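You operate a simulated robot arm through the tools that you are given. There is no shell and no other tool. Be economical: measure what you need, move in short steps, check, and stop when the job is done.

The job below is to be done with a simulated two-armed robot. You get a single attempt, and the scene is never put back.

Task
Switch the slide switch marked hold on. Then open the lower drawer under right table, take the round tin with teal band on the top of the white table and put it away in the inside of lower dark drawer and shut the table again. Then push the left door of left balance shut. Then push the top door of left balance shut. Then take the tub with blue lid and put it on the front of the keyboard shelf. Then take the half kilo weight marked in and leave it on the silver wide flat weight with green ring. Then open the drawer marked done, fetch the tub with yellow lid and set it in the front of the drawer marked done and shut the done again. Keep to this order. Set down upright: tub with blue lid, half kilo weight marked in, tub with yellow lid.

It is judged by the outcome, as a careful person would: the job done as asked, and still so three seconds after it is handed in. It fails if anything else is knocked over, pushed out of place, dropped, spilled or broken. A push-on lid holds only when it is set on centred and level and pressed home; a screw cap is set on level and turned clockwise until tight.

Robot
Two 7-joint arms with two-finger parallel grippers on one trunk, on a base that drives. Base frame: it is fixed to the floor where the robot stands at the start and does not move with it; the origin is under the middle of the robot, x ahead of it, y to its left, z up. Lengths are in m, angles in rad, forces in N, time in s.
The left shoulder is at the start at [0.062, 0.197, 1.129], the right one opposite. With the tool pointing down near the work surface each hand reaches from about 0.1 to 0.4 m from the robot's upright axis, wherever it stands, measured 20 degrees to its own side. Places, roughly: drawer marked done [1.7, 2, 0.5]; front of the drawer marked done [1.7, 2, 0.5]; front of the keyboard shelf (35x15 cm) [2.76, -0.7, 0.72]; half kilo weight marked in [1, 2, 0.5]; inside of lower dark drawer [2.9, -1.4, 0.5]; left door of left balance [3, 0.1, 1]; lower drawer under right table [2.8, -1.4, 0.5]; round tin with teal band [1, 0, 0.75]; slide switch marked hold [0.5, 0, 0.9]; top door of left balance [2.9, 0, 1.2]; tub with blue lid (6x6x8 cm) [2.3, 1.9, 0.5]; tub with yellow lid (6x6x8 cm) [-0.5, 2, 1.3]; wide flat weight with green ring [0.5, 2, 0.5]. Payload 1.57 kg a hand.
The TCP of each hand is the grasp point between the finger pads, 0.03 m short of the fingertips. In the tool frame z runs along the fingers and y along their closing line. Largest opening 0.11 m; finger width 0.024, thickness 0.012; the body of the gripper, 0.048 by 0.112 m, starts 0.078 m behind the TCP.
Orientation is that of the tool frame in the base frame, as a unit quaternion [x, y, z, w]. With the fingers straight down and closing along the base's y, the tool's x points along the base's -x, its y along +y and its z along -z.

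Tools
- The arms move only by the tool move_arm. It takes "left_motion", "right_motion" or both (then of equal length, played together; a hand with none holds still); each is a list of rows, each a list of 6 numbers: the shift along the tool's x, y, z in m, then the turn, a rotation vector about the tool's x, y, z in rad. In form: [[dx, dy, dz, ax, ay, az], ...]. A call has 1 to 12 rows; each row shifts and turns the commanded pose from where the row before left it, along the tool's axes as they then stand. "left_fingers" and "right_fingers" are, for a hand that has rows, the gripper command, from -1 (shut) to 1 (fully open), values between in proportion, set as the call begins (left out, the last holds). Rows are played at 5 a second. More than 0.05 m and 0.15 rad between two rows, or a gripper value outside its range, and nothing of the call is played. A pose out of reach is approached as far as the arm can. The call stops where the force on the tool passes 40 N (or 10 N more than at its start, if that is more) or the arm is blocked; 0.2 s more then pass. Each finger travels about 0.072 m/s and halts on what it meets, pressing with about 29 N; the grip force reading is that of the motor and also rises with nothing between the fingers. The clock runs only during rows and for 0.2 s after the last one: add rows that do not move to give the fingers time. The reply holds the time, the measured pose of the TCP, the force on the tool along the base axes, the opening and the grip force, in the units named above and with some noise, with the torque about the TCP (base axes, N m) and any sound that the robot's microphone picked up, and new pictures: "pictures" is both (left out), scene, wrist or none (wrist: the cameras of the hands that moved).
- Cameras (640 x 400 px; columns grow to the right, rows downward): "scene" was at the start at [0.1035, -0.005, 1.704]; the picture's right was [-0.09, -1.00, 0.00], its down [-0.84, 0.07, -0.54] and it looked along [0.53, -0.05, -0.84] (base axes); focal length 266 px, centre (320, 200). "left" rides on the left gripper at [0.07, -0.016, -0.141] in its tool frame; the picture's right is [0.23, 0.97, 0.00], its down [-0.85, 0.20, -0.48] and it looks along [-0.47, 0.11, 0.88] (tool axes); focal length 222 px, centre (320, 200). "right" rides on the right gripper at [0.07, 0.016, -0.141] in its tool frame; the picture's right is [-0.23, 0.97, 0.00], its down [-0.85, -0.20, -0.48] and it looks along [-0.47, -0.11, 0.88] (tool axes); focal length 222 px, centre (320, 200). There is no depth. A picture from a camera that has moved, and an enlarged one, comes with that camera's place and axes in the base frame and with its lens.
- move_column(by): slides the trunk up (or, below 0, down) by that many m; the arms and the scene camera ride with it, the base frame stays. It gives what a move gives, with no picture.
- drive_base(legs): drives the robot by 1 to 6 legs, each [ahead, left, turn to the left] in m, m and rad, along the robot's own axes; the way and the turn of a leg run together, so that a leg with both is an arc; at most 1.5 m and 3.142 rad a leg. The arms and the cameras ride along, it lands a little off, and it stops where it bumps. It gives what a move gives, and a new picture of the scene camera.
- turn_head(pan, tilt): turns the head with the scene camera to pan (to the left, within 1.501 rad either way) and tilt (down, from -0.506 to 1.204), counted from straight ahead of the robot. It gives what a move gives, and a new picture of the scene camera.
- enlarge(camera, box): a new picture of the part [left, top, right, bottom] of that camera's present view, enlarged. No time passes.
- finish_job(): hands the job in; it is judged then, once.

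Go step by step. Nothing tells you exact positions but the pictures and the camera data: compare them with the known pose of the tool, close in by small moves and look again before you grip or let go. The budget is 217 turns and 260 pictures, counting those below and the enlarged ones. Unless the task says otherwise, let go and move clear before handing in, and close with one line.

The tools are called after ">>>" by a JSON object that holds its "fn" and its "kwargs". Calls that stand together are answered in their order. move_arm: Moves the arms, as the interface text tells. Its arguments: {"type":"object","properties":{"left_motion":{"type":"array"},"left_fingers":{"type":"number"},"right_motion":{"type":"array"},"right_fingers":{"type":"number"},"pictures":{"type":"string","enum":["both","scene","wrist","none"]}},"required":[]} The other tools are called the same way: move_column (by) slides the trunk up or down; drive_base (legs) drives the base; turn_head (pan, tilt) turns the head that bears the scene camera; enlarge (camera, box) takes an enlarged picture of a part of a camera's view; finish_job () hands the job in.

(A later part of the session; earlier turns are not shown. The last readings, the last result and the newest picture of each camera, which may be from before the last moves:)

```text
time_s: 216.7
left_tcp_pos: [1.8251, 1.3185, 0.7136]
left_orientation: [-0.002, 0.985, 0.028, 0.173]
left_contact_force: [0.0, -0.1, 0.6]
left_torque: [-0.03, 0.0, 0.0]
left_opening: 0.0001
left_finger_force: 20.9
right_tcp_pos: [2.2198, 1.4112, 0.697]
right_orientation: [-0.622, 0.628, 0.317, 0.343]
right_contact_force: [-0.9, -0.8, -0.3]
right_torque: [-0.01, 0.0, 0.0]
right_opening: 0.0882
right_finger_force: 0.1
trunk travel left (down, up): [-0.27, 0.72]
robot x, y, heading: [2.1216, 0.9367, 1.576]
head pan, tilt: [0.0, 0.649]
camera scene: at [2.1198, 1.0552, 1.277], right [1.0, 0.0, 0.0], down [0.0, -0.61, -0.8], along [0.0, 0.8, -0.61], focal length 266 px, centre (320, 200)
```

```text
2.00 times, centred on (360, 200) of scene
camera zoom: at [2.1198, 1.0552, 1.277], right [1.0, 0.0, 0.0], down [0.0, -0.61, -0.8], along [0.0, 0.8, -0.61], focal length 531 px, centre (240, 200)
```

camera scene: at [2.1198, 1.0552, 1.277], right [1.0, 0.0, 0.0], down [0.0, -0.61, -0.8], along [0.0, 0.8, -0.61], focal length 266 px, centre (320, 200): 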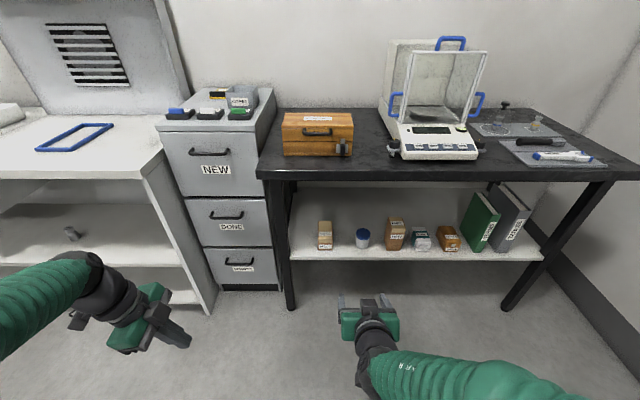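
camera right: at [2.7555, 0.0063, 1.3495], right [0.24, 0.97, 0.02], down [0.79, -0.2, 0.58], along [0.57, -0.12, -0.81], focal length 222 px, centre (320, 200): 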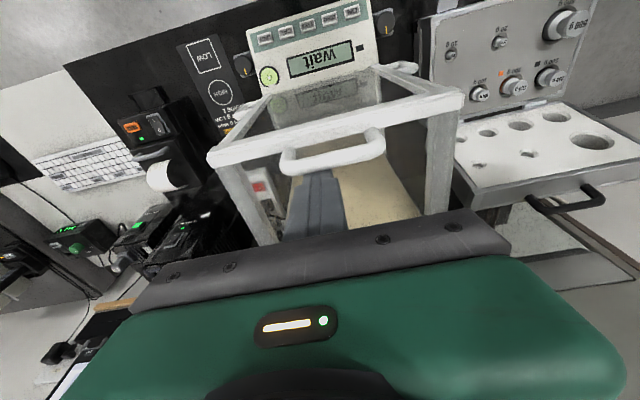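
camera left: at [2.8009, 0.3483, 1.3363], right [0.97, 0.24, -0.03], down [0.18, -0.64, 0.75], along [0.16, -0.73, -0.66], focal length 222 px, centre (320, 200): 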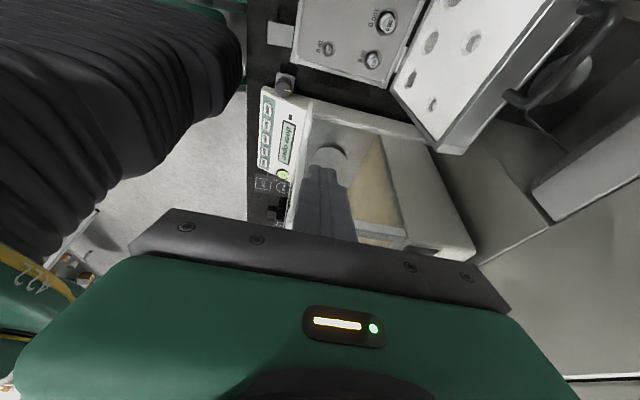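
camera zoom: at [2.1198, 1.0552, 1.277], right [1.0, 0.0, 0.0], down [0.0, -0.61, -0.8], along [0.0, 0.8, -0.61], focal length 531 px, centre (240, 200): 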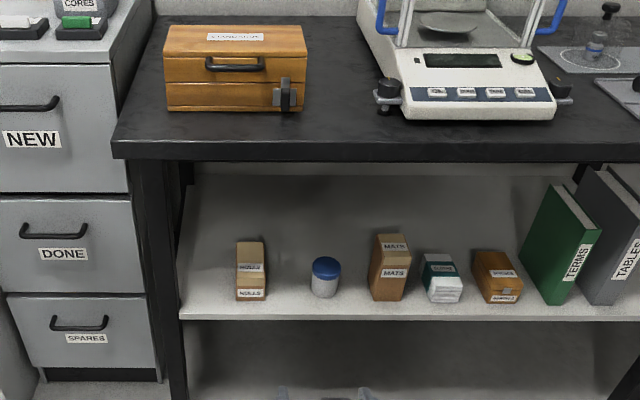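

>>> {"fn": "enlarge", "kwargs": {"camera": "right", "box": [0, 0, 640, 400]}}

```text
1.00 times, centred on (320, 200) of right (not enlarged: the box is as wide or as high as the picture)
camera zoom: at [2.1998, 1.2557, 0.7192], right [-0.98, 0.15, 0.16], down [0.17, 0.08, 0.98], along [0.14, 0.98, -0.11], focal length 222 px, centre (320, 200)
```

zoom: 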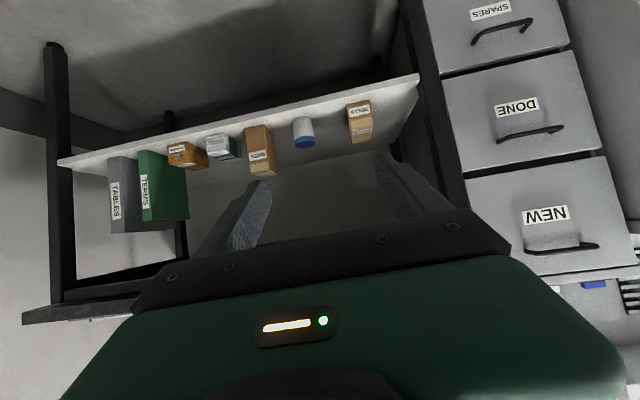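

Tub centre is about [2.302, 1.865, 0.442]. I lower further and close in.

>>> {"fn": "move_column", "kwargs": {"by": -0.235}}

>>> {"fn": "drive_base", "kwargs": {"legs": [[0.27, -0.085, 0]]}}

>>> {"fn": "enlarge", "kwargs": {"camera": "right", "box": [0, 0, 640, 400]}}

```text
time_s: 219.1
left_tcp_pos: [1.8254, 1.3174, 0.4782]
left_orientation: [-0.001, 0.984, 0.027, 0.173]
left_contact_force: [-0.3, -0.5, -0.2]
left_torque: [-0.01, 0.01, 0.01]
left_opening: 0.0
left_finger_force: 21.1
right_tcp_pos: [2.2217, 1.4108, 0.4627]
right_orientation: [-0.623, 0.627, 0.317, 0.344]
right_contact_force: [0.7, -0.3, 1.0]
right_torque: [0.01, -0.03, 0.01]
right_opening: 0.0882
right_finger_force: 0.1
trunk travel left (down, up): [-0.035, 0.955]
robot x, y, heading: [2.1184, 0.9323, 1.572]
head pan, tilt: [0.0, 0.649]
```

```text
time_s: 221.1
left_tcp_pos: [1.9098, 1.584, 0.4781]
left_orientation: [-0.001, 0.985, 0.029, 0.172]
left_contact_force: [-0.7, -0.3, -0.8]
left_torque: [0.01, 0.02, 0.01]
left_opening: 0.0002
left_finger_force: 21.3
right_tcp_pos: [2.3048, 1.6776, 0.4609]
right_orientation: [-0.623, 0.627, 0.317, 0.343]
right_contact_force: [0.1, 0.7, -0.6]
right_torque: [-0.02, 0.0, 0.0]
right_opening: 0.088
right_finger_force: 0.1
trunk travel left (down, up): [-0.035, 0.955]
robot x, y, heading: [2.2033, 1.2051, 1.574]
head pan, tilt: [0.0, 0.649]
camera scene: at [2.2039, 1.3206, 1.042], right [1.0, 0.0, 0.0], down [0.0, -0.61, -0.8], along [0.0, 0.8, -0.61], focal length 266 px, centre (320, 200)
```

scene: 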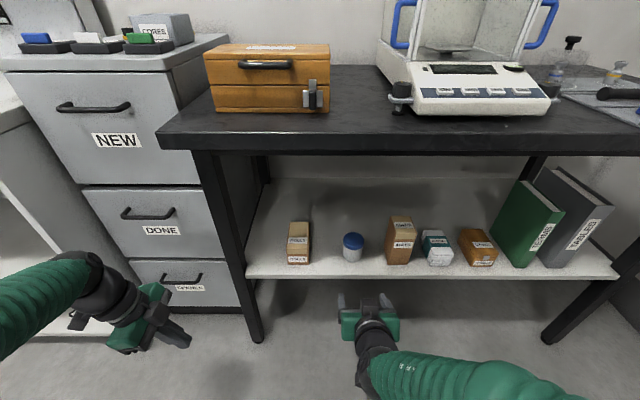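

```text
1.00 times, centred on (320, 200) of right (not enlarged: the box is as wide or as high as the picture)
camera zoom: at [2.2841, 1.5212, 0.4845], right [-0.98, 0.15, 0.16], down [0.17, 0.08, 0.98], along [0.14, 0.99, -0.11], focal length 222 px, centre (320, 200)
```

zoom: 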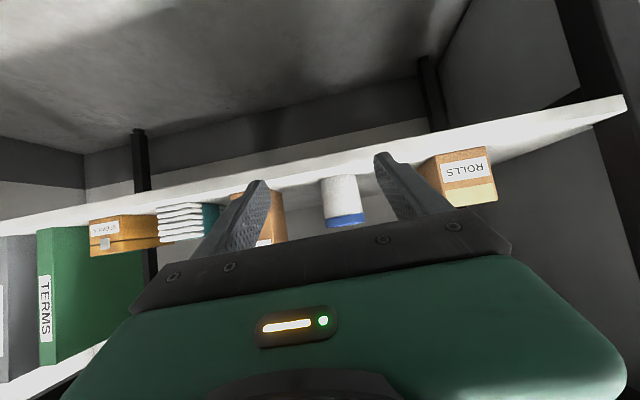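

>>> {"fn": "move_arm", "kwargs": {"right_motion": [[-0.024, 0.003, 0.0387, 0, 0, 0], [-0.024, 0.003, 0.0387, 0, 0, 0], [-0.024, 0.002, 0.0387, 0, 0, 0], [0, 0, 0, 0, 0, 0]], "pictures": "wrist"}}

>>> {"fn": "enlarge", "kwargs": {"camera": "scene", "box": [260, 200, 460, 340]}}

```text
time_s: 222.1
left_tcp_pos: [1.9088, 1.5829, 0.4789]
left_orientation: [-0.001, 0.985, 0.029, 0.172]
left_contact_force: [0.6, -0.4, -0.7]
left_torque: [0.0, -0.02, -0.02]
left_opening: 0.0
left_finger_force: 21.5
right_tcp_pos: [2.3019, 1.8146, 0.4565]
right_orientation: [-0.622, 0.628, 0.317, 0.344]
right_contact_force: [-0.3, -0.6, 0.3]
right_torque: [0.01, 0.01, 0.01]
right_opening: 0.0882
right_finger_force: 0.0
trunk travel left (down, up): [-0.035, 0.955]
robot x, y, heading: [2.2028, 1.2016, 1.574]
head pan, tilt: [0.0, 0.649]
camera right: at [2.2816, 1.6579, 0.4783], right [-0.98, 0.15, 0.16], down [0.17, 0.08, 0.98], along [0.14, 0.99, -0.11], focal length 222 px, centre (320, 200)
```

right: 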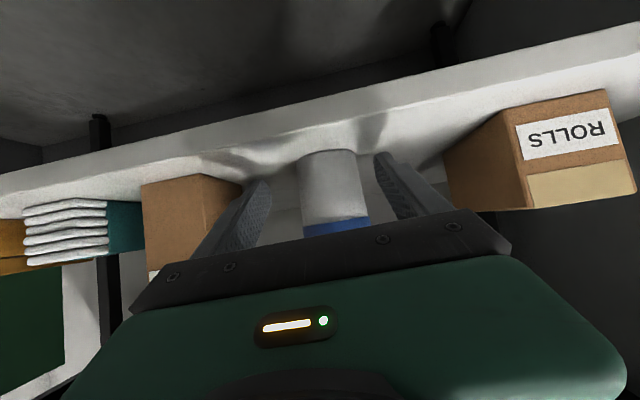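

```text
2.86 times, centred on (360, 270) of scene
camera zoom: at [2.2042, 1.3212, 1.042], right [1.0, 0.0, 0.0], down [0.0, -0.61, -0.8], along [0.0, 0.8, -0.61], focal length 759 px, centre (206, 0)
```

zoom: 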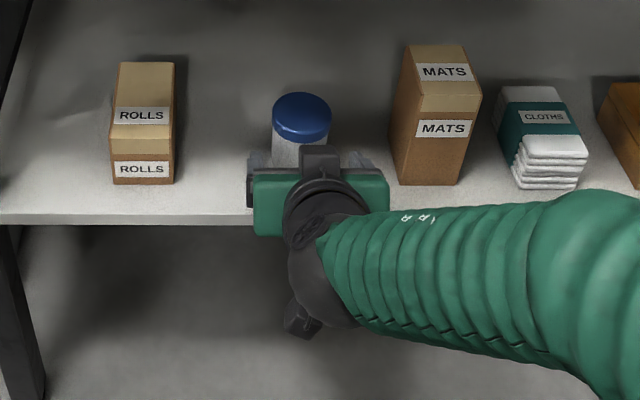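

>>> {"fn": "move_arm", "kwargs": {"right_motion": [[-0.012, -0.002, 0.018, 0, 0, 0], [-0.014, 0, 0.02, 0, 0, 0], [0, 0, 0, 0, 0, 0]], "pictures": "none"}}

>>> {"fn": "move_arm", "kwargs": {"right_motion": [[0, 0, 0, 0, 0, 0], [0, 0, 0, 0, 0, 0], [0, 0, 0, 0, 0, 0], [0, 0, 0, 0, 0, 0]], "right_fingers": -1, "pictures": "wrist"}}

```text
time_s: 222.9
left_tcp_pos: [1.9109, 1.583, 0.4778]
left_orientation: [-0.002, 0.985, 0.029, 0.173]
left_contact_force: [0.0, -0.3, 0.1]
left_torque: [0.0, -0.03, 0.0]
left_opening: 0.0002
left_finger_force: 21.1
right_tcp_pos: [2.3043, 1.8608, 0.4587]
right_orientation: [-0.622, 0.628, 0.317, 0.344]
right_contact_force: [-0.1, 0.5, -0.1]
right_torque: [-0.02, 0.0, 0.01]
right_opening: 0.0878
right_finger_force: 0.1
trunk travel left (down, up): [-0.035, 0.955]
robot x, y, heading: [2.2013, 1.2002, 1.577]
head pan, tilt: [0.0, 0.649]
```

```text
time_s: 223.9
left_tcp_pos: [1.9102, 1.5837, 0.4792]
left_orientation: [-0.002, 0.984, 0.029, 0.173]
left_contact_force: [-0.1, -0.5, 0.6]
left_torque: [0.0, 0.0, -0.05]
left_opening: 0.0002
left_finger_force: 21.0
right_tcp_pos: [2.3042, 1.8609, 0.4582]
right_orientation: [-0.622, 0.627, 0.317, 0.344]
right_contact_force: [-0.6, 0.1, 0.1]
right_torque: [0.01, -0.03, 0.03]
right_opening: 0.0585
right_finger_force: 29.1
trunk travel left (down, up): [-0.035, 0.955]
robot x, y, heading: [2.2025, 1.2068, 1.577]
head pan, tilt: [0.0, 0.649]
camera right: at [2.2836, 1.704, 0.4796], right [-0.98, 0.15, 0.16], down [0.17, 0.08, 0.98], along [0.14, 0.99, -0.1], focal length 222 px, centre (320, 200)
```

right: 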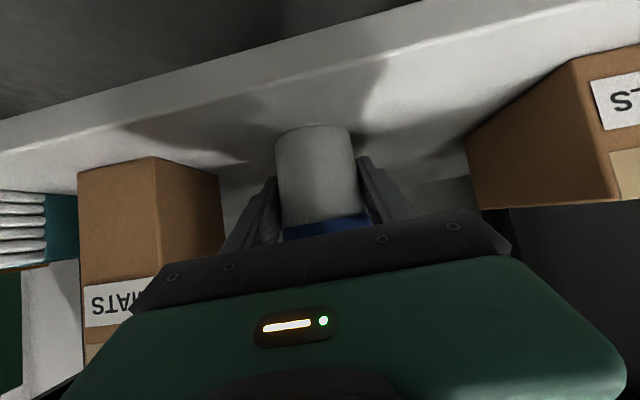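

>>> {"fn": "move_arm", "kwargs": {"right_motion": [[-0.004, 0, -0.0028, 0, 0, 0], [-0.0083, 0, -0.0056, 0, 0, 0], [-0.0083, 0, -0.0056, 0, 0, 0], [-0.0083, 0, -0.0056, 0, 0, 0], [-0.0083, 0, -0.0056, 0, 0, 0], [0, 0, 0, 0, 0, 0]], "pictures": "wrist"}}

```text
time_s: 225.3
left_tcp_pos: [1.9103, 1.5837, 0.4778]
left_orientation: [0.0, 0.985, 0.028, 0.173]
left_contact_force: [-0.1, 0.3, -0.1]
left_torque: [0.01, 0.0, -0.01]
left_opening: 0.0001
left_finger_force: 21.2
right_tcp_pos: [2.3032, 1.859, 0.5026]
right_orientation: [-0.622, 0.628, 0.318, 0.343]
right_contact_force: [-0.3, 0.5, -1.6]
right_torque: [0.02, -0.01, -0.01]
right_opening: 0.0586
right_finger_force: 29.1
trunk travel left (down, up): [-0.035, 0.955]
robot x, y, heading: [2.2075, 1.1991, 1.572]
head pan, tilt: [0.0, 0.649]
camera right: at [2.282, 1.7037, 0.524], right [-0.98, 0.15, 0.16], down [0.17, 0.08, 0.98], along [0.14, 0.99, -0.11], focal length 222 px, centre (320, 200)
```

right: 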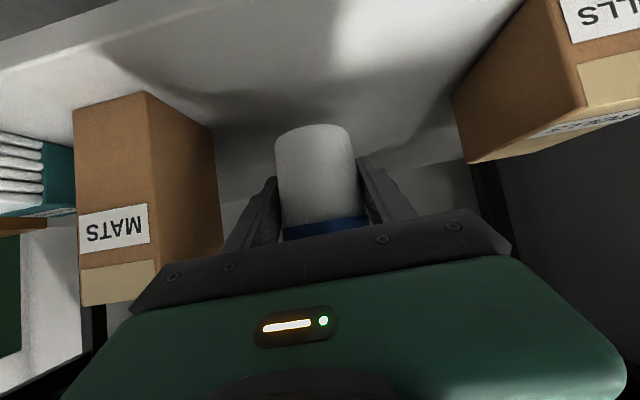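

Tub is held. I back out, turn and bring it to the keyboard shelf.

>>> {"fn": "drive_base", "kwargs": {"legs": [[-0.75, 0.35, 0], [0, 0, -1.573], [0, -1.03, 0]]}}

>>> {"fn": "move_column", "kwargs": {"by": 0.35}}

>>> {"fn": "turn_head", "kwargs": {"pan": -0.1, "tilt": 0.75}}

```text
time_s: 238.4
left_tcp_pos: [2.2382, -0.28, 0.4792]
left_orientation: [0.69, 0.702, -0.101, 0.143]
left_contact_force: [0.7, -0.8, 0.4]
left_torque: [0.02, 0.01, 0.02]
left_opening: 0.0
left_finger_force: 21.6
right_tcp_pos: [2.5188, -0.6678, 0.5025]
right_orientation: [-0.002, 0.884, -0.016, 0.467]
right_contact_force: [0.0, 0.6, -0.7]
right_torque: [0.01, 0.03, -0.02]
right_opening: 0.0582
right_finger_force: 29.6
trunk travel left (down, up): [-0.035, 0.955]
robot x, y, heading: [1.86, -0.5762, 0.019]
head pan, tilt: [0.0, 0.649]
camera scene: at [1.9797, -0.5755, 1.042], right [0.02, -1.0, 0.0], down [-0.61, -0.01, -0.8], along [0.8, 0.01, -0.61], focal length 266 px, centre (320, 200)
```

scene: 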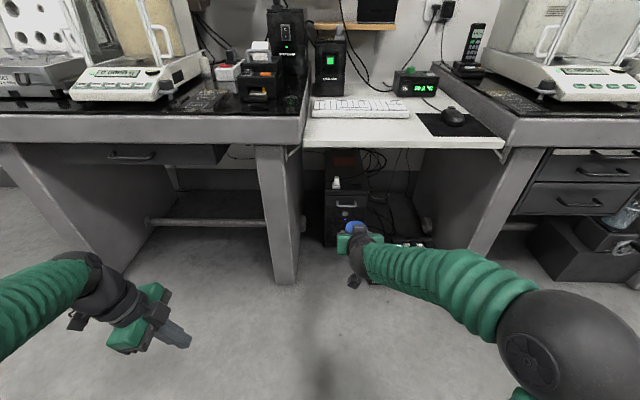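

```text
time_s: 241.8
left_tcp_pos: [2.2381, -0.2794, 0.8286]
left_orientation: [0.691, 0.702, -0.101, 0.143]
left_contact_force: [-0.8, -0.3, -0.2]
left_torque: [-0.02, 0.03, -0.04]
left_opening: 0.0001
left_finger_force: 21.0
right_tcp_pos: [2.5195, -0.668, 0.8531]
right_orientation: [-0.002, 0.884, -0.015, 0.468]
right_contact_force: [-0.4, -0.3, -1.1]
right_torque: [0.0, 0.0, -0.01]
right_opening: 0.0581
right_finger_force: 28.9
trunk travel left (down, up): [-0.385, 0.605]
robot x, y, heading: [1.8604, -0.5785, 0.013]
head pan, tilt: [0.0, 0.649]
```

```text
time_s: 242.5
left_tcp_pos: [2.2377, -0.2787, 0.8301]
left_orientation: [0.69, 0.702, -0.101, 0.143]
left_contact_force: [0.4, -0.1, -0.3]
left_torque: [0.0, 0.0, 0.0]
left_opening: 0.0
left_finger_force: 21.7
right_tcp_pos: [2.5191, -0.6685, 0.8531]
right_orientation: [-0.002, 0.884, -0.016, 0.468]
right_contact_force: [-0.4, 0.4, -1.9]
right_torque: [-0.01, -0.01, 0.01]
right_opening: 0.0583
right_finger_force: 29.0
trunk travel left (down, up): [-0.385, 0.605]
robot x, y, heading: [1.861, -0.5826, 0.016]
head pan, tilt: [-0.099, 0.75]
camera scene: at [1.9762, -0.5838, 1.3834], right [-0.08, -1.0, 0.0], down [-0.68, 0.06, -0.73], along [0.73, -0.06, -0.68], focal length 266 px, centre (320, 200)
```

scene: 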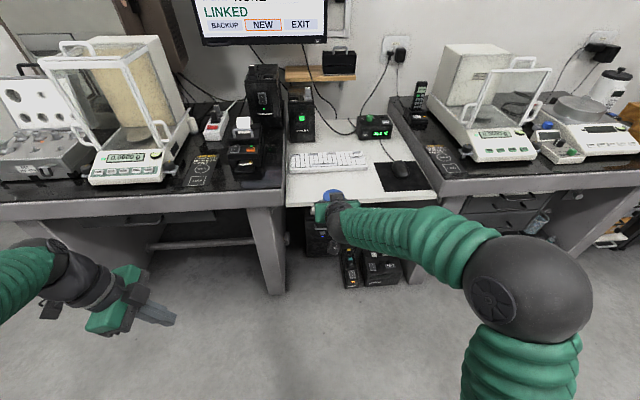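

>>> {"fn": "drive_base", "kwargs": {"legs": [[0.215, -0.021, -0.015]]}}

>>> {"fn": "enlarge", "kwargs": {"camera": "scene", "box": [240, 100, 460, 280]}}

>>> {"fn": "enlarge", "kwargs": {"camera": "right", "box": [0, 0, 640, 400]}}

```text
time_s: 244.1
left_tcp_pos: [2.4554, -0.2997, 0.8282]
left_orientation: [0.693, 0.699, -0.101, 0.143]
left_contact_force: [-0.8, 0.3, 0.2]
left_torque: [-0.01, 0.04, 0.0]
left_opening: 0.0
left_finger_force: 21.2
right_tcp_pos: [2.7336, -0.6907, 0.8528]
right_orientation: [0.001, 0.884, -0.018, 0.467]
right_contact_force: [0.9, 0.5, -1.5]
right_torque: [-0.02, -0.01, 0.01]
right_opening: 0.0582
right_finger_force: 29.1
trunk travel left (down, up): [-0.385, 0.605]
robot x, y, heading: [2.072, -0.5976, 0.008]
head pan, tilt: [-0.099, 0.75]
camera scene: at [2.191, -0.602, 1.3833], right [-0.09, -1.0, 0.0], down [-0.68, 0.06, -0.73], along [0.73, -0.07, -0.68], focal length 266 px, centre (320, 200)
```

scene: 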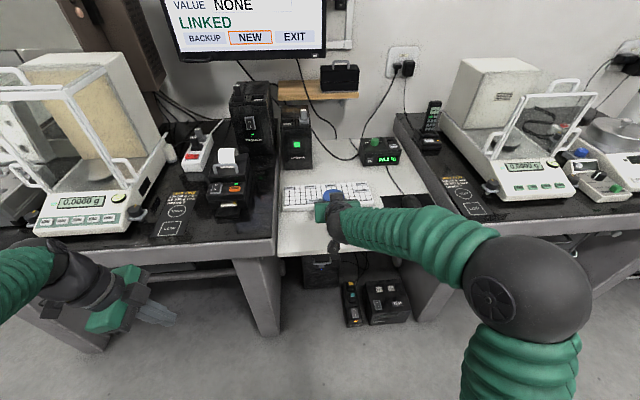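

```text
2.22 times, centred on (350, 190) of scene
camera zoom: at [2.191, -0.602, 1.3833], right [-0.09, -1.0, 0.0], down [-0.68, 0.06, -0.73], along [0.73, -0.07, -0.68], focal length 590 px, centre (253, 222)
```

zoom: 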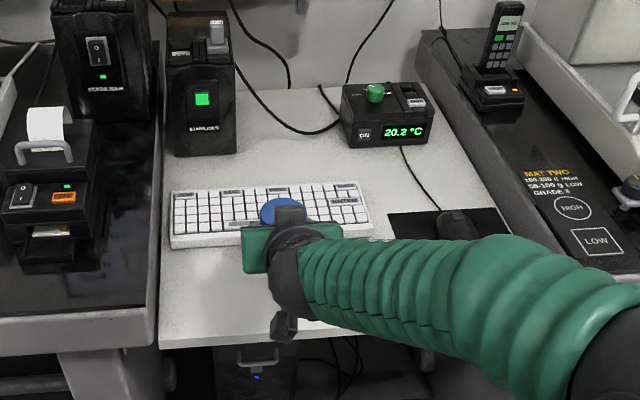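

```text
1.00 times, centred on (320, 200) of right (not enlarged: the box is as wide or as high as the picture)
camera zoom: at [2.5773, -0.6713, 0.8737], right [0.15, 0.98, 0.16], down [0.08, -0.17, 0.98], along [0.99, -0.13, -0.11], focal length 222 px, centre (320, 200)
```

zoom: 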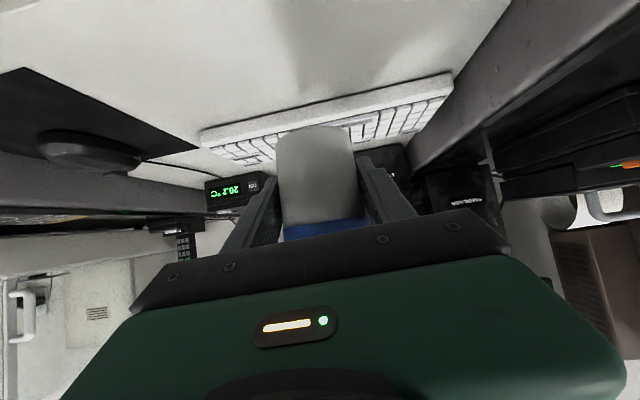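

>>> {"fn": "move_arm", "kwargs": {"right_motion": [[0.0109, 0, 0.0192, 0, 0, 0], [0.0165, 0, 0.0113, 0, 0, 0], [0.0165, 0, 0.0113, 0, 0, 0], [0.0083, 0, 0.0056, 0, 0, 0], [0.0083, 0, 0.0056, 0, 0, 0], [0, 0, 0, 0, 0, 0]], "pictures": "wrist"}}

```text
time_s: 245.5
left_tcp_pos: [2.453, -0.3011, 0.8302]
left_orientation: [0.693, 0.699, -0.1, 0.143]
left_contact_force: [0.3, -0.1, -0.3]
left_torque: [0.04, 0.04, 0.0]
left_opening: 0.0
left_finger_force: 21.0
right_tcp_pos: [2.7407, -0.693, 0.7727]
right_orientation: [0.002, 0.883, -0.017, 0.469]
right_contact_force: [-1.1, 0.4, 0.0]
right_torque: [0.0, -0.03, -0.03]
right_opening: 0.0582
right_finger_force: 28.8
trunk travel left (down, up): [-0.385, 0.605]
robot x, y, heading: [2.0756, -0.6005, 0.008]
head pan, tilt: [-0.099, 0.75]
camera right: at [2.586, -0.6734, 0.7951], right [0.15, 0.98, 0.16], down [0.08, -0.17, 0.98], along [0.99, -0.13, -0.1], focal length 222 px, centre (320, 200)
```

right: 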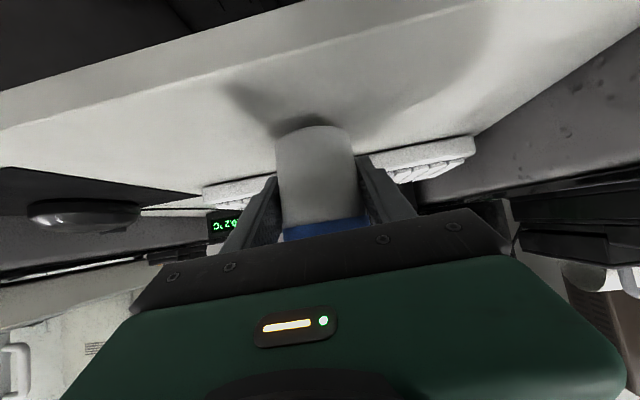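

Close to the surface. I lower in small steps until contact.

>>> {"fn": "move_arm", "kwargs": {"right_motion": [[0.0033, 0, 0.0023, 0, 0, 0], [0.0033, 0, 0.0023, 0, 0, 0], [0, 0, 0, 0, 0, 0]], "pictures": "none"}}

>>> {"fn": "move_arm", "kwargs": {"right_motion": [[0.0033, 0, 0.0023, 0, 0, 0], [0, 0, 0, 0, 0, 0]], "pictures": "none"}}

```text
time_s: 246.3
left_tcp_pos: [2.4539, -0.3, 0.8299]
left_orientation: [0.693, 0.699, -0.101, 0.143]
left_contact_force: [0.6, 0.3, 0.2]
left_torque: [-0.05, 0.02, -0.03]
left_opening: 0.0
left_finger_force: 21.3
right_tcp_pos: [2.7421, -0.6932, 0.7658]
right_orientation: [0.002, 0.884, -0.018, 0.467]
right_contact_force: [-0.2, 0.3, -0.6]
right_torque: [0.0, -0.03, 0.0]
right_opening: 0.0581
right_finger_force: 28.9
trunk travel left (down, up): [-0.385, 0.605]
robot x, y, heading: [2.073, -0.6003, 0.015]
head pan, tilt: [-0.099, 0.75]
```

```text
time_s: 246.9
left_tcp_pos: [2.4524, -0.3003, 0.8302]
left_orientation: [0.694, 0.698, -0.101, 0.143]
left_contact_force: [0.4, -0.6, 0.3]
left_torque: [0.01, -0.01, -0.04]
left_opening: 0.0001
left_finger_force: 21.5
right_tcp_pos: [2.742, -0.6931, 0.7627]
right_orientation: [0.001, 0.883, -0.016, 0.468]
right_contact_force: [0.5, 2.0, 4.2]
right_torque: [0.19, 0.05, 0.0]
right_opening: 0.0584
right_finger_force: 29.0
trunk travel left (down, up): [-0.385, 0.605]
robot x, y, heading: [2.0726, -0.6006, 0.011]
head pan, tilt: [-0.099, 0.75]
```

>>> {"fn": "move_arm", "kwargs": {"right_motion": [[0.0008, 0, 0.0006, 0, 0, 0], [0, 0, 0, 0, 0, 0]], "pictures": "none"}}

>>> {"fn": "move_arm", "kwargs": {"right_motion": [[0, 0, 0, 0, 0, 0], [0, 0, 0, 0, 0, 0], [0.0113, 0, -0.0165, 0, 0, 0], [0.0169, 0, -0.0248, 0, 0, 0], [0.0225, 0, -0.033, 0, 0, 0], [0.0225, 0, -0.033, 0, 0, 0], [0, 0, 0, 0, 0, 0]], "right_fingers": 0.4, "pictures": "wrist"}}

>>> {"fn": "enlarge", "kwargs": {"camera": "scene", "box": [240, 100, 460, 280]}}

```text
time_s: 247.5
left_tcp_pos: [2.4527, -0.2989, 0.8306]
left_orientation: [0.693, 0.699, -0.1, 0.144]
left_contact_force: [-0.3, 0.1, 0.1]
left_torque: [-0.01, -0.01, 0.03]
left_opening: 0.0001
left_finger_force: 21.0
right_tcp_pos: [2.742, -0.693, 0.7628]
right_orientation: [0.001, 0.883, -0.018, 0.469]
right_contact_force: [0.3, 2.6, 11.5]
right_torque: [0.27, 0.21, -0.04]
right_opening: 0.0583
right_finger_force: 28.8
trunk travel left (down, up): [-0.385, 0.605]
robot x, y, heading: [2.0714, -0.5971, 0.013]
head pan, tilt: [-0.099, 0.75]
```

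```text
time_s: 249.1
left_tcp_pos: [2.4538, -0.3002, 0.8295]
left_orientation: [0.694, 0.698, -0.102, 0.143]
left_contact_force: [0.1, -1.1, 0.4]
left_torque: [-0.02, 0.0, -0.02]
left_opening: 0.0
left_finger_force: 21.1
right_tcp_pos: [2.6108, -0.6932, 0.7603]
right_orientation: [0.002, 0.883, -0.017, 0.469]
right_contact_force: [-0.2, 0.4, -0.6]
right_torque: [-0.01, -0.01, 0.01]
right_opening: 0.0767
right_finger_force: 0.0
trunk travel left (down, up): [-0.385, 0.605]
robot x, y, heading: [2.0734, -0.5957, 0.011]
head pan, tilt: [-0.099, 0.75]
camera right: at [2.4556, -0.6732, 0.7815], right [0.15, 0.98, 0.16], down [0.08, -0.17, 0.98], along [0.99, -0.13, -0.1], focal length 222 px, centre (320, 200)
```

right: 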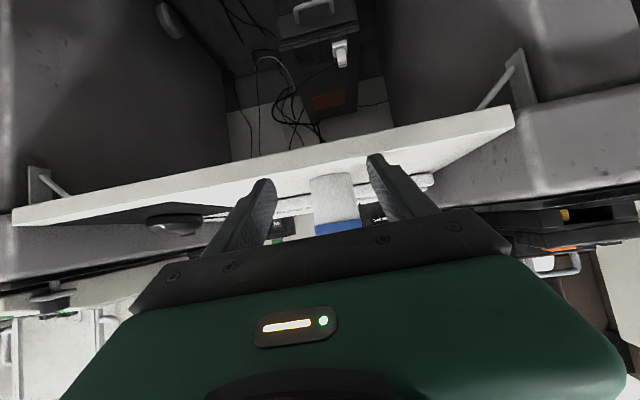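

```text
2.22 times, centred on (350, 190) of scene
camera zoom: at [2.1901, -0.603, 1.3833], right [-0.09, -1.0, 0.0], down [-0.68, 0.06, -0.73], along [0.73, -0.07, -0.68], focal length 590 px, centre (253, 222)
```

zoom: 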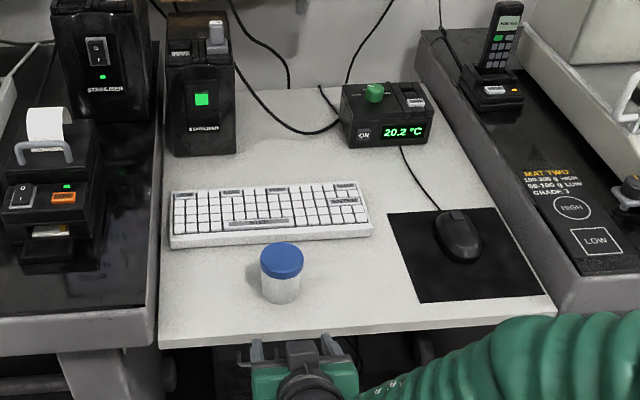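

Tub is standing upright on the shelf front. Next is the weight marked "in" on the white bench's shelf; I drive there.

>>> {"fn": "move_arm", "kwargs": {"right_motion": [[0, 0, 0, 0, 0.14, 0], [0.02, 0, -0.01, 0, 0.14, 0], [0.02, 0, -0.02, 0, 0, 0], [0.02, 0, -0.03, 0, 0, 0], [0, 0, 0, 0, 0, 0]], "pictures": "none"}}

>>> {"fn": "drive_base", "kwargs": {"legs": [[-0.25, 0, 0], [0, 1.5, 0], [0, 0, 1.56], [0.12, 0.3, 0]]}}

>>> {"fn": "turn_head", "kwargs": {"pan": 0.6, "tilt": 0.6}}

```text
time_s: 250.3
left_tcp_pos: [2.4549, -0.3005, 0.8287]
left_orientation: [0.694, 0.698, -0.102, 0.142]
left_contact_force: [-0.3, 0.0, 0.2]
left_torque: [-0.01, 0.02, 0.02]
left_opening: 0.0
left_finger_force: 21.3
right_tcp_pos: [2.528, -0.6905, 0.7639]
right_orientation: [0.003, 0.94, -0.016, 0.34]
right_contact_force: [-0.1, 0.1, -0.4]
right_torque: [-0.01, 0.01, 0.01]
right_opening: 0.0767
right_finger_force: 0.1
trunk travel left (down, up): [-0.385, 0.605]
robot x, y, heading: [2.0749, -0.5985, 0.012]
head pan, tilt: [-0.099, 0.75]
```

```text
time_s: 264.7
left_tcp_pos: [1.2249, 1.3842, 0.8294]
left_orientation: [-0.006, 0.985, 0.029, 0.172]
left_contact_force: [0.3, -0.5, -0.8]
left_torque: [0.03, -0.01, 0.02]
left_opening: 0.0
left_finger_force: 21.3
right_tcp_pos: [1.6153, 1.4611, 0.7638]
right_orientation: [-0.663, 0.666, 0.231, 0.252]
right_contact_force: [-0.6, -1.2, -0.1]
right_torque: [-0.01, 0.03, 0.02]
right_opening: 0.0771
right_finger_force: 0.2
trunk travel left (down, up): [-0.385, 0.605]
robot x, y, heading: [1.5252, 1.0012, 1.586]
head pan, tilt: [-0.099, 0.75]
camera scene: at [1.5315, 1.1213, 1.3834], right [1.0, -0.09, 0.0], down [-0.06, -0.68, -0.73], along [0.06, 0.73, -0.68], focal length 266 px, centre (320, 200)
```

scene: 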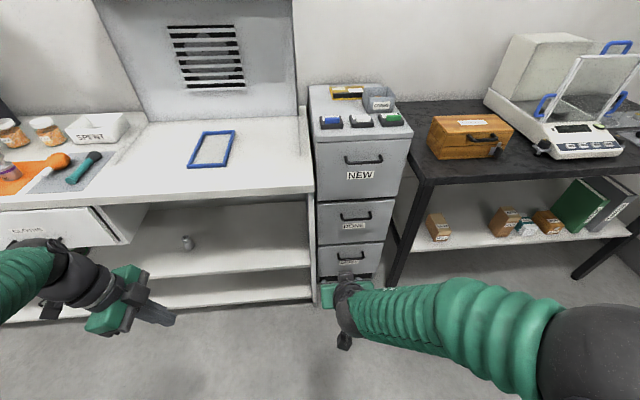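

```text
time_s: 265.8
left_tcp_pos: [1.2225, 1.3839, 0.8292]
left_orientation: [-0.006, 0.984, 0.03, 0.174]
left_contact_force: [0.0, -0.7, -0.3]
left_torque: [0.0, -0.01, -0.01]
left_opening: 0.0
left_finger_force: 21.1
right_tcp_pos: [1.6132, 1.4596, 0.7662]
right_orientation: [-0.663, 0.666, 0.229, 0.252]
right_contact_force: [-0.2, -0.1, -0.3]
right_torque: [0.03, 0.0, -0.01]
right_opening: 0.0771
right_finger_force: 0.1
trunk travel left (down, up): [-0.385, 0.605]
robot x, y, heading: [1.5234, 1.0084, 1.587]
head pan, tilt: [0.6, 0.6]
camera scene: at [1.4698, 1.1106, 1.3963], right [0.82, 0.58, 0.0], down [0.33, -0.46, -0.82], along [-0.47, 0.67, -0.57], focal length 266 px, centre (320, 200)
```

scene: 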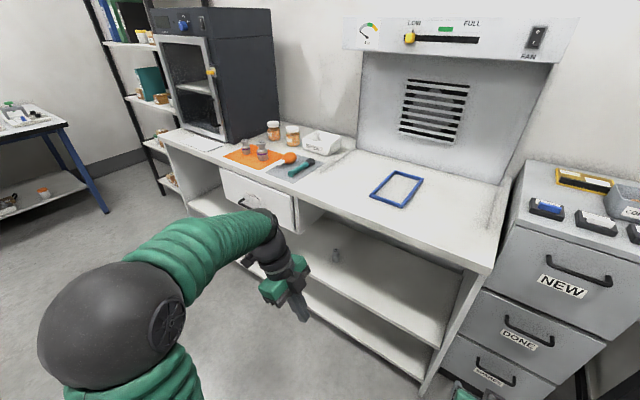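

>>> {"fn": "drive_base", "kwargs": {"legs": [[0.06, 0, -0.016], [0.0, 0.55, 0]]}}

>>> {"fn": "turn_head", "kwargs": {"pan": 0.3, "tilt": 0.7}}

```text
time_s: 269.4
left_tcp_pos: [0.6974, 1.4555, 0.8291]
left_orientation: [0.008, 0.985, 0.027, 0.172]
left_contact_force: [0.5, 0.0, 0.1]
left_torque: [0.03, 0.02, 0.0]
left_opening: 0.0
left_finger_force: 20.8
right_tcp_pos: [1.0892, 1.5204, 0.7648]
right_orientation: [-0.653, 0.676, 0.226, 0.255]
right_contact_force: [-0.1, 0.1, -0.2]
right_torque: [0.0, 0.04, 0.02]
right_opening: 0.0769
right_finger_force: 0.1
trunk travel left (down, up): [-0.385, 0.605]
robot x, y, heading: [0.9859, 1.0701, 1.557]
head pan, tilt: [0.6, 0.6]
camera scene: at [0.939, 1.1754, 1.3965], right [0.83, 0.55, 0.0], down [0.31, -0.47, -0.83], along [-0.46, 0.69, -0.56], focal length 266 px, centre (320, 200)
```

scene: 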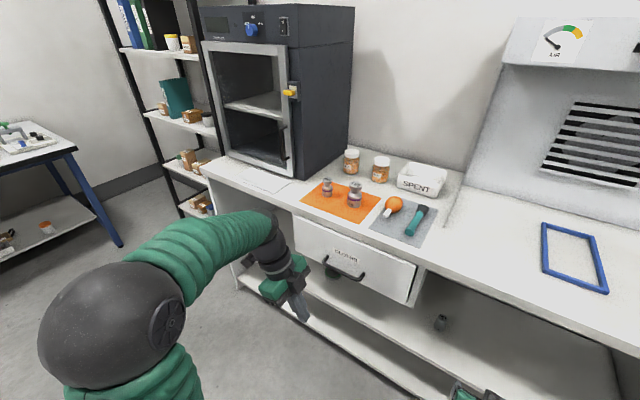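

```text
time_s: 270.2
left_tcp_pos: [0.6959, 1.4543, 0.8293]
left_orientation: [0.007, 0.984, 0.028, 0.174]
left_contact_force: [1.0, 0.0, 0.0]
left_torque: [0.03, 0.01, 0.02]
left_opening: 0.0003
left_finger_force: 20.9
right_tcp_pos: [1.0875, 1.521, 0.7649]
right_orientation: [-0.654, 0.675, 0.226, 0.256]
right_contact_force: [0.0, 0.2, -0.6]
right_torque: [0.02, 0.01, 0.01]
right_opening: 0.0769
right_finger_force: 0.1
trunk travel left (down, up): [-0.385, 0.605]
robot x, y, heading: [0.9864, 1.0707, 1.56]
head pan, tilt: [0.3, 0.7]
camera scene: at [0.9601, 1.1833, 1.3877], right [0.96, 0.28, 0.0], down [0.18, -0.62, -0.76], along [-0.22, 0.73, -0.65], focal length 266 px, centre (320, 200)
```

scene: 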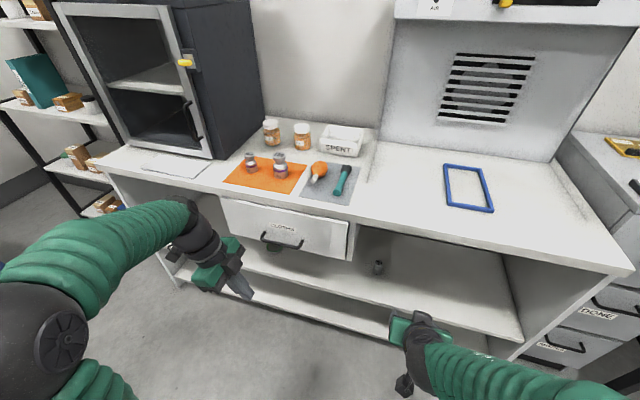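

>>> {"fn": "enlarge", "kwargs": {"camera": "scene", "box": [340, 240, 420, 290]}}

>>> {"fn": "enlarge", "kwargs": {"camera": "right", "box": [0, 0, 640, 400]}}

>>> {"fn": "enlarge", "kwargs": {"camera": "left", "box": [0, 0, 640, 400]}}

```text
8.00 times, centred on (380, 265) of scene
camera zoom: at [0.9601, 1.1833, 1.3877], right [0.96, 0.28, 0.0], down [0.18, -0.62, -0.76], along [-0.22, 0.73, -0.65], focal length 2125 px, centre (-160, -320)
```

zoom: 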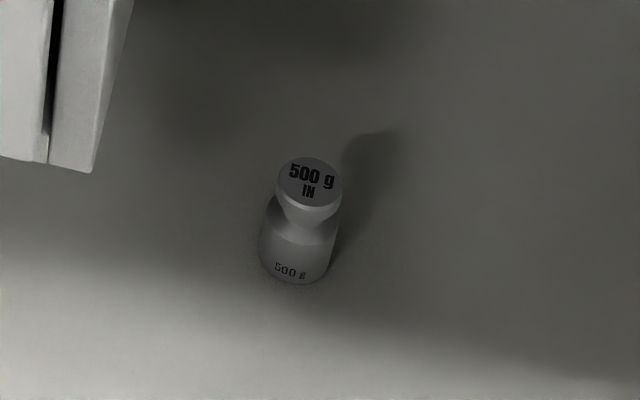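

```text
1.00 times, centred on (320, 200) of right (not enlarged: the box is as wide or as high as the picture)
camera zoom: at [1.0634, 1.3768, 0.8285], right [-0.97, 0.22, 0.12], down [0.19, 0.34, 0.92], along [0.16, 0.91, -0.37], focal length 222 px, centre (320, 200)
```

zoom: 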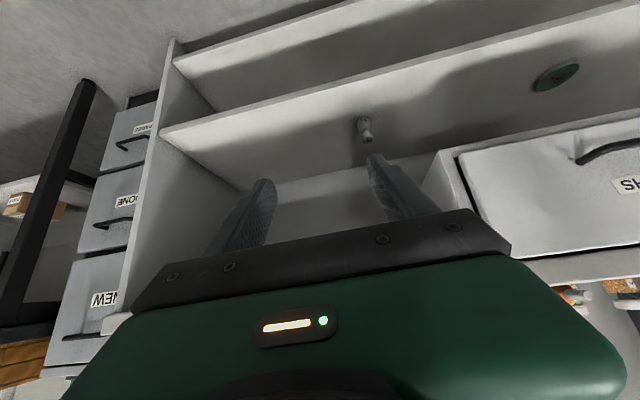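

```text
1.00 times, centred on (320, 200) of left (not enlarged: the box is as wide or as high as the picture)
camera zoom: at [0.5809, 1.4331, 0.938], right [-0.21, 0.98, -0.02], down [0.64, 0.15, 0.75], along [0.74, 0.14, -0.66], focal length 222 px, centre (320, 200)
```

zoom: 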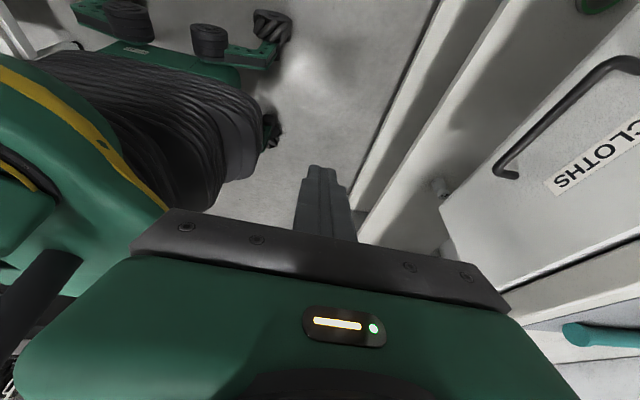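

The weight "500 g IN" is at about [1.003, 1.934, 0.40]; the flat weight with green ring near [0.485, 1.945, 0.38], under the CLOTHS drawer. I tuck the left arm, pitch the right hand and lower.

>>> {"fn": "move_arm", "kwargs": {"right_motion": [[0, 0, 0.01, 0, -0.145, 0], [0, 0, 0.01, 0, -0.145, 0], [0, 0, 0, 0, 0, 0], [0, 0, 0, 0, 0, 0], [0, 0, 0, 0, 0, 0]], "left_motion": [[0, -0.04, 0, 0, 0, 0], [0, -0.04, 0, 0, 0, 0], [0, -0.04, 0, 0, 0, 0], [0, -0.04, 0, 0, 0, 0], [0, -0.02, 0, 0, 0, 0]], "right_fingers": 0.2, "pictures": "none"}}

>>> {"fn": "move_column", "kwargs": {"by": -0.33}}

>>> {"fn": "drive_base", "kwargs": {"legs": [[0.2, 0.08, 0.012]]}}

>>> {"fn": "enlarge", "kwargs": {"camera": "right", "box": [0, 0, 640, 400]}}

```text
time_s: 271.4
left_tcp_pos: [0.6946, 1.2698, 0.8138]
left_orientation: [0.002, 0.982, 0.016, 0.186]
left_contact_force: [0.1, -0.1, 0.1]
left_torque: [0.0, 0.01, -0.01]
left_opening: 0.0003
left_finger_force: 21.4
right_tcp_pos: [1.0808, 1.5483, 0.749]
right_orientation: [-0.614, 0.632, 0.317, 0.351]
right_contact_force: [-1.4, 0.4, -0.8]
right_torque: [0.02, -0.03, -0.03]
right_opening: 0.0658
right_finger_force: 0.0
right hand out of reach, approached as far as the arm can: row 2
trunk travel left (down, up): [-0.385, 0.605]
robot x, y, heading: [0.9845, 1.0683, 1.558]
head pan, tilt: [0.3, 0.7]
```

```text
time_s: 274.7
left_tcp_pos: [0.6946, 1.2708, 0.4834]
left_orientation: [0.003, 0.983, 0.017, 0.185]
left_contact_force: [-0.8, 0.1, 0.5]
left_torque: [0.02, 0.01, 0.05]
left_opening: 0.0
left_finger_force: 21.8
right_tcp_pos: [1.0824, 1.5475, 0.42]
right_orientation: [-0.614, 0.631, 0.318, 0.35]
right_contact_force: [-0.8, -0.4, 0.7]
right_torque: [0.0, -0.03, -0.01]
right_opening: 0.0659
right_finger_force: 0.0
trunk travel left (down, up): [-0.055, 0.935]
robot x, y, heading: [0.9849, 1.0718, 1.559]
head pan, tilt: [0.3, 0.7]
```

```text
time_s: 276.4
left_tcp_pos: [0.6151, 1.4625, 0.4838]
left_orientation: [-0.001, 0.982, 0.015, 0.187]
left_contact_force: [-0.4, 0.1, -0.3]
left_torque: [0.02, -0.04, 0.03]
left_opening: 0.0002
left_finger_force: 21.7
right_tcp_pos: [0.9971, 1.7419, 0.4187]
right_orientation: [-0.62, 0.628, 0.319, 0.347]
right_contact_force: [0.0, 0.5, 0.4]
right_torque: [-0.01, 0.01, -0.01]
right_opening: 0.0658
right_finger_force: 0.0
trunk travel left (down, up): [-0.055, 0.935]
robot x, y, heading: [0.9031, 1.2616, 1.571]
head pan, tilt: [0.3, 0.7]
stopped in leg 1: the force on the tool passed its limit at 51 N (the readings are from after the stop); the commanded pose is now the measured one
camera scene: at [0.8812, 1.3776, 1.0579], right [0.96, 0.29, 0.0], down [0.19, -0.62, -0.76], along [-0.22, 0.73, -0.65], focal length 266 px, centre (320, 200)
```

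scene: 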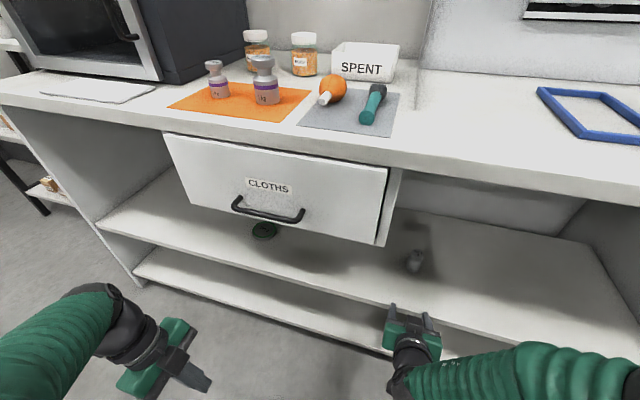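

```text
1.00 times, centred on (320, 200) of right (not enlarged: the box is as wide or as high as the picture)
camera zoom: at [0.9759, 1.5854, 0.4401], right [-0.98, 0.15, 0.16], down [0.17, 0.07, 0.98], along [0.14, 0.99, -0.1], focal length 222 px, centre (320, 200)
```

zoom: 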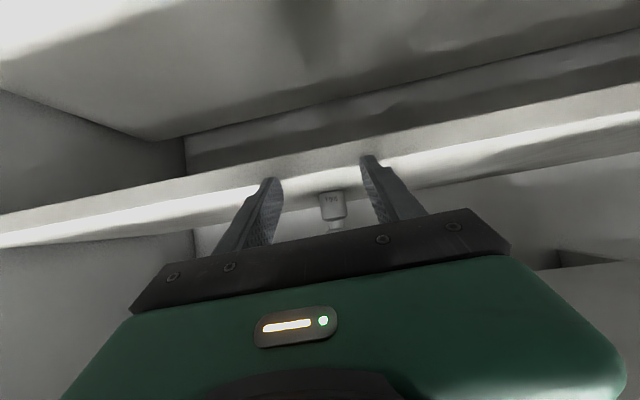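

The fingertips touched the shelf edge: shelf top is about 0.40 and the weight at [1.005, 1.905]. I back off a little and raise.

>>> {"fn": "move_arm", "kwargs": {"right_motion": [[0.0084, 0, -0.0124, 0, 0, 0], [-0.0165, 0, -0.0113, 0, 0, 0], [0, 0, 0, 0, 0, 0]], "pictures": "wrist"}}

>>> {"fn": "enlarge", "kwargs": {"camera": "scene", "box": [360, 200, 500, 340]}}

```text
time_s: 277.2
left_tcp_pos: [0.6171, 1.4643, 0.4839]
left_orientation: [-0.003, 0.982, 0.015, 0.186]
left_contact_force: [-0.5, 0.5, -0.1]
left_torque: [0.0, 0.01, -0.01]
left_opening: 0.0004
left_finger_force: 21.5
right_tcp_pos: [0.9973, 1.7413, 0.4396]
right_orientation: [-0.62, 0.627, 0.318, 0.346]
right_contact_force: [0.1, -0.9, 0.5]
right_torque: [0.01, -0.02, 0.03]
right_opening: 0.0661
right_finger_force: 0.1
right hand out of reach, approached as far as the arm can: row 1
trunk travel left (down, up): [-0.055, 0.935]
robot x, y, heading: [0.9075, 1.2609, 1.569]
head pan, tilt: [0.3, 0.7]
camera right: at [0.975, 1.5857, 0.4617], right [-0.98, 0.15, 0.16], down [0.17, 0.07, 0.98], along [0.14, 0.99, -0.1], focal length 222 px, centre (320, 200)
```

right: 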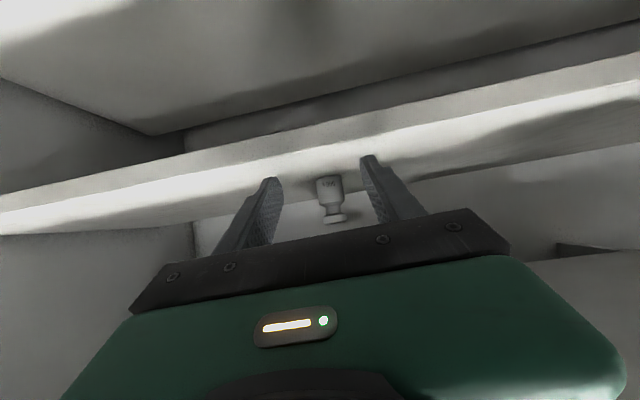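

```text
2.86 times, centred on (430, 270) of scene
camera zoom: at [0.8824, 1.3774, 1.058], right [0.96, 0.29, 0.0], down [0.19, -0.62, -0.76], along [-0.23, 0.73, -0.64], focal length 759 px, centre (6, 0)
```

zoom: 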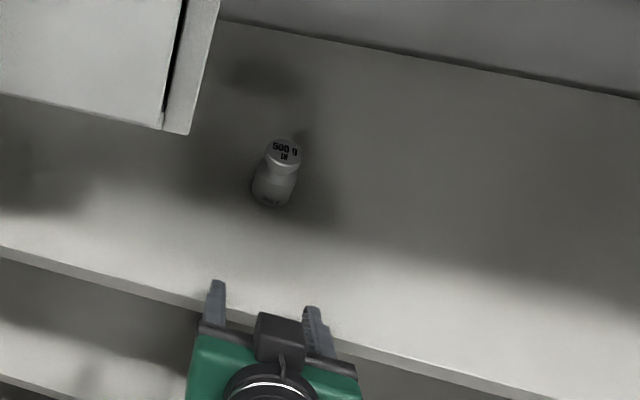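

>>> {"fn": "move_arm", "kwargs": {"right_motion": [[-0.0223, -0.002, 0.033, 0, 0, 0], [-0.0223, -0.002, 0.033, 0, 0, 0], [-0.0223, 0, 0.033, 0, 0, 0], [0, 0, 0, 0, 0, 0]], "pictures": "wrist"}}

```text
time_s: 278.2
left_tcp_pos: [0.6179, 1.463, 0.4825]
left_orientation: [-0.001, 0.982, 0.015, 0.187]
left_contact_force: [0.1, 0.3, -0.7]
left_torque: [-0.02, -0.01, -0.03]
left_opening: 0.0
left_finger_force: 22.1
right_tcp_pos: [1.0024, 1.862, 0.4409]
right_orientation: [-0.62, 0.627, 0.32, 0.347]
right_contact_force: [-0.2, 0.2, -0.4]
right_torque: [-0.01, 0.01, 0.0]
right_opening: 0.0662
right_finger_force: 0.1
trunk travel left (down, up): [-0.055, 0.935]
robot x, y, heading: [0.9021, 1.2668, 1.568]
head pan, tilt: [0.3, 0.7]
camera right: at [0.9823, 1.7054, 0.4609], right [-0.98, 0.15, 0.16], down [0.17, 0.07, 0.98], along [0.14, 0.99, -0.1], focal length 222 px, centre (320, 200)
```

right: 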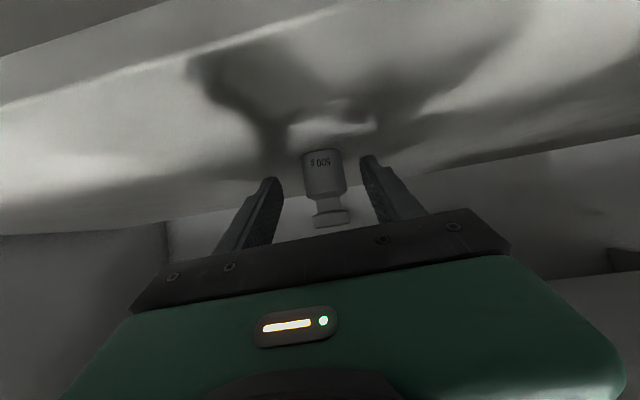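

>>> {"fn": "move_arm", "kwargs": {"right_motion": [[-0.0073, 0, 0.016, 0, 0, 0], [-0.0073, 0, 0.0163, 0, 0, 0], [0, 0, 0, 0, 0, 0]], "pictures": "wrist"}}

```text
time_s: 279.0
left_tcp_pos: [0.6169, 1.4625, 0.4829]
left_orientation: [-0.001, 0.982, 0.015, 0.188]
left_contact_force: [-0.2, -0.9, -0.1]
left_torque: [-0.03, 0.01, 0.0]
left_opening: 0.0
left_finger_force: 21.3
right_tcp_pos: [1.0049, 1.8955, 0.4345]
right_orientation: [-0.62, 0.627, 0.32, 0.347]
right_contact_force: [-0.5, -0.3, -0.2]
right_torque: [0.03, 0.01, 0.01]
right_opening: 0.066
right_finger_force: 0.0
trunk travel left (down, up): [-0.055, 0.935]
robot x, y, heading: [0.9071, 1.2632, 1.574]
head pan, tilt: [0.3, 0.7]
camera right: at [0.9844, 1.7393, 0.4551], right [-0.98, 0.15, 0.16], down [0.17, 0.07, 0.98], along [0.14, 0.99, -0.1], focal length 222 px, centre (320, 200)
```

right: 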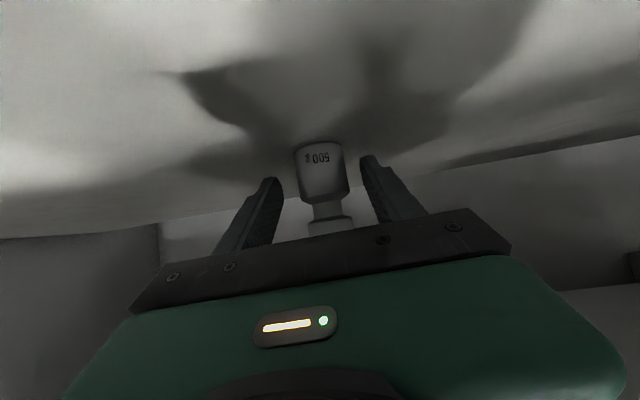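

>>> {"fn": "move_arm", "kwargs": {"right_motion": [[-0.0056, 0, 0.0083, 0, 0, 0], [0, 0, 0, 0, 0, 0]], "pictures": "none"}}

>>> {"fn": "move_arm", "kwargs": {"right_motion": [[0, 0, 0, 0, 0, 0], [0, 0, 0, 0, 0, 0], [0, 0, 0, 0, 0, 0], [0, 0, 0, 0, 0, 0], [0, 0, 0, 0, 0, 0]], "right_fingers": -1, "pictures": "wrist"}}

```text
time_s: 279.6
left_tcp_pos: [0.6172, 1.463, 0.4828]
left_orientation: [-0.001, 0.982, 0.015, 0.187]
left_contact_force: [0.6, -0.1, 0.5]
left_torque: [-0.01, -0.01, 0.01]
left_opening: 0.0
left_finger_force: 21.3
right_tcp_pos: [1.0047, 1.905, 0.4358]
right_orientation: [-0.62, 0.627, 0.319, 0.347]
right_contact_force: [0.6, -0.8, 0.3]
right_torque: [0.04, 0.02, 0.02]
right_opening: 0.0662
right_finger_force: 0.1
trunk travel left (down, up): [-0.055, 0.935]
robot x, y, heading: [0.9083, 1.2652, 1.569]
head pan, tilt: [0.3, 0.7]
```

```text
time_s: 280.8
left_tcp_pos: [0.6174, 1.4622, 0.4833]
left_orientation: [0.0, 0.982, 0.014, 0.187]
left_contact_force: [1.1, 0.1, 0.4]
left_torque: [0.0, 0.04, -0.03]
left_opening: 0.0
left_finger_force: 21.4
right_tcp_pos: [1.0055, 1.9049, 0.4351]
right_orientation: [-0.62, 0.627, 0.32, 0.347]
right_contact_force: [-1.8, -0.5, -0.3]
right_torque: [-0.01, 0.13, 0.02]
right_opening: 0.0375
right_finger_force: 29.1
trunk travel left (down, up): [-0.055, 0.935]
robot x, y, heading: [0.9085, 1.2649, 1.571]
head pan, tilt: [0.3, 0.7]
camera right: at [0.9837, 1.7494, 0.4553], right [-0.98, 0.15, 0.16], down [0.17, 0.07, 0.98], along [0.14, 0.99, -0.1], focal length 222 px, centre (320, 200)
```

right: 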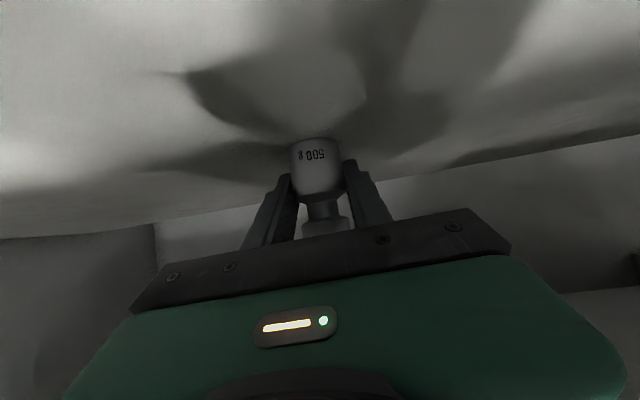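

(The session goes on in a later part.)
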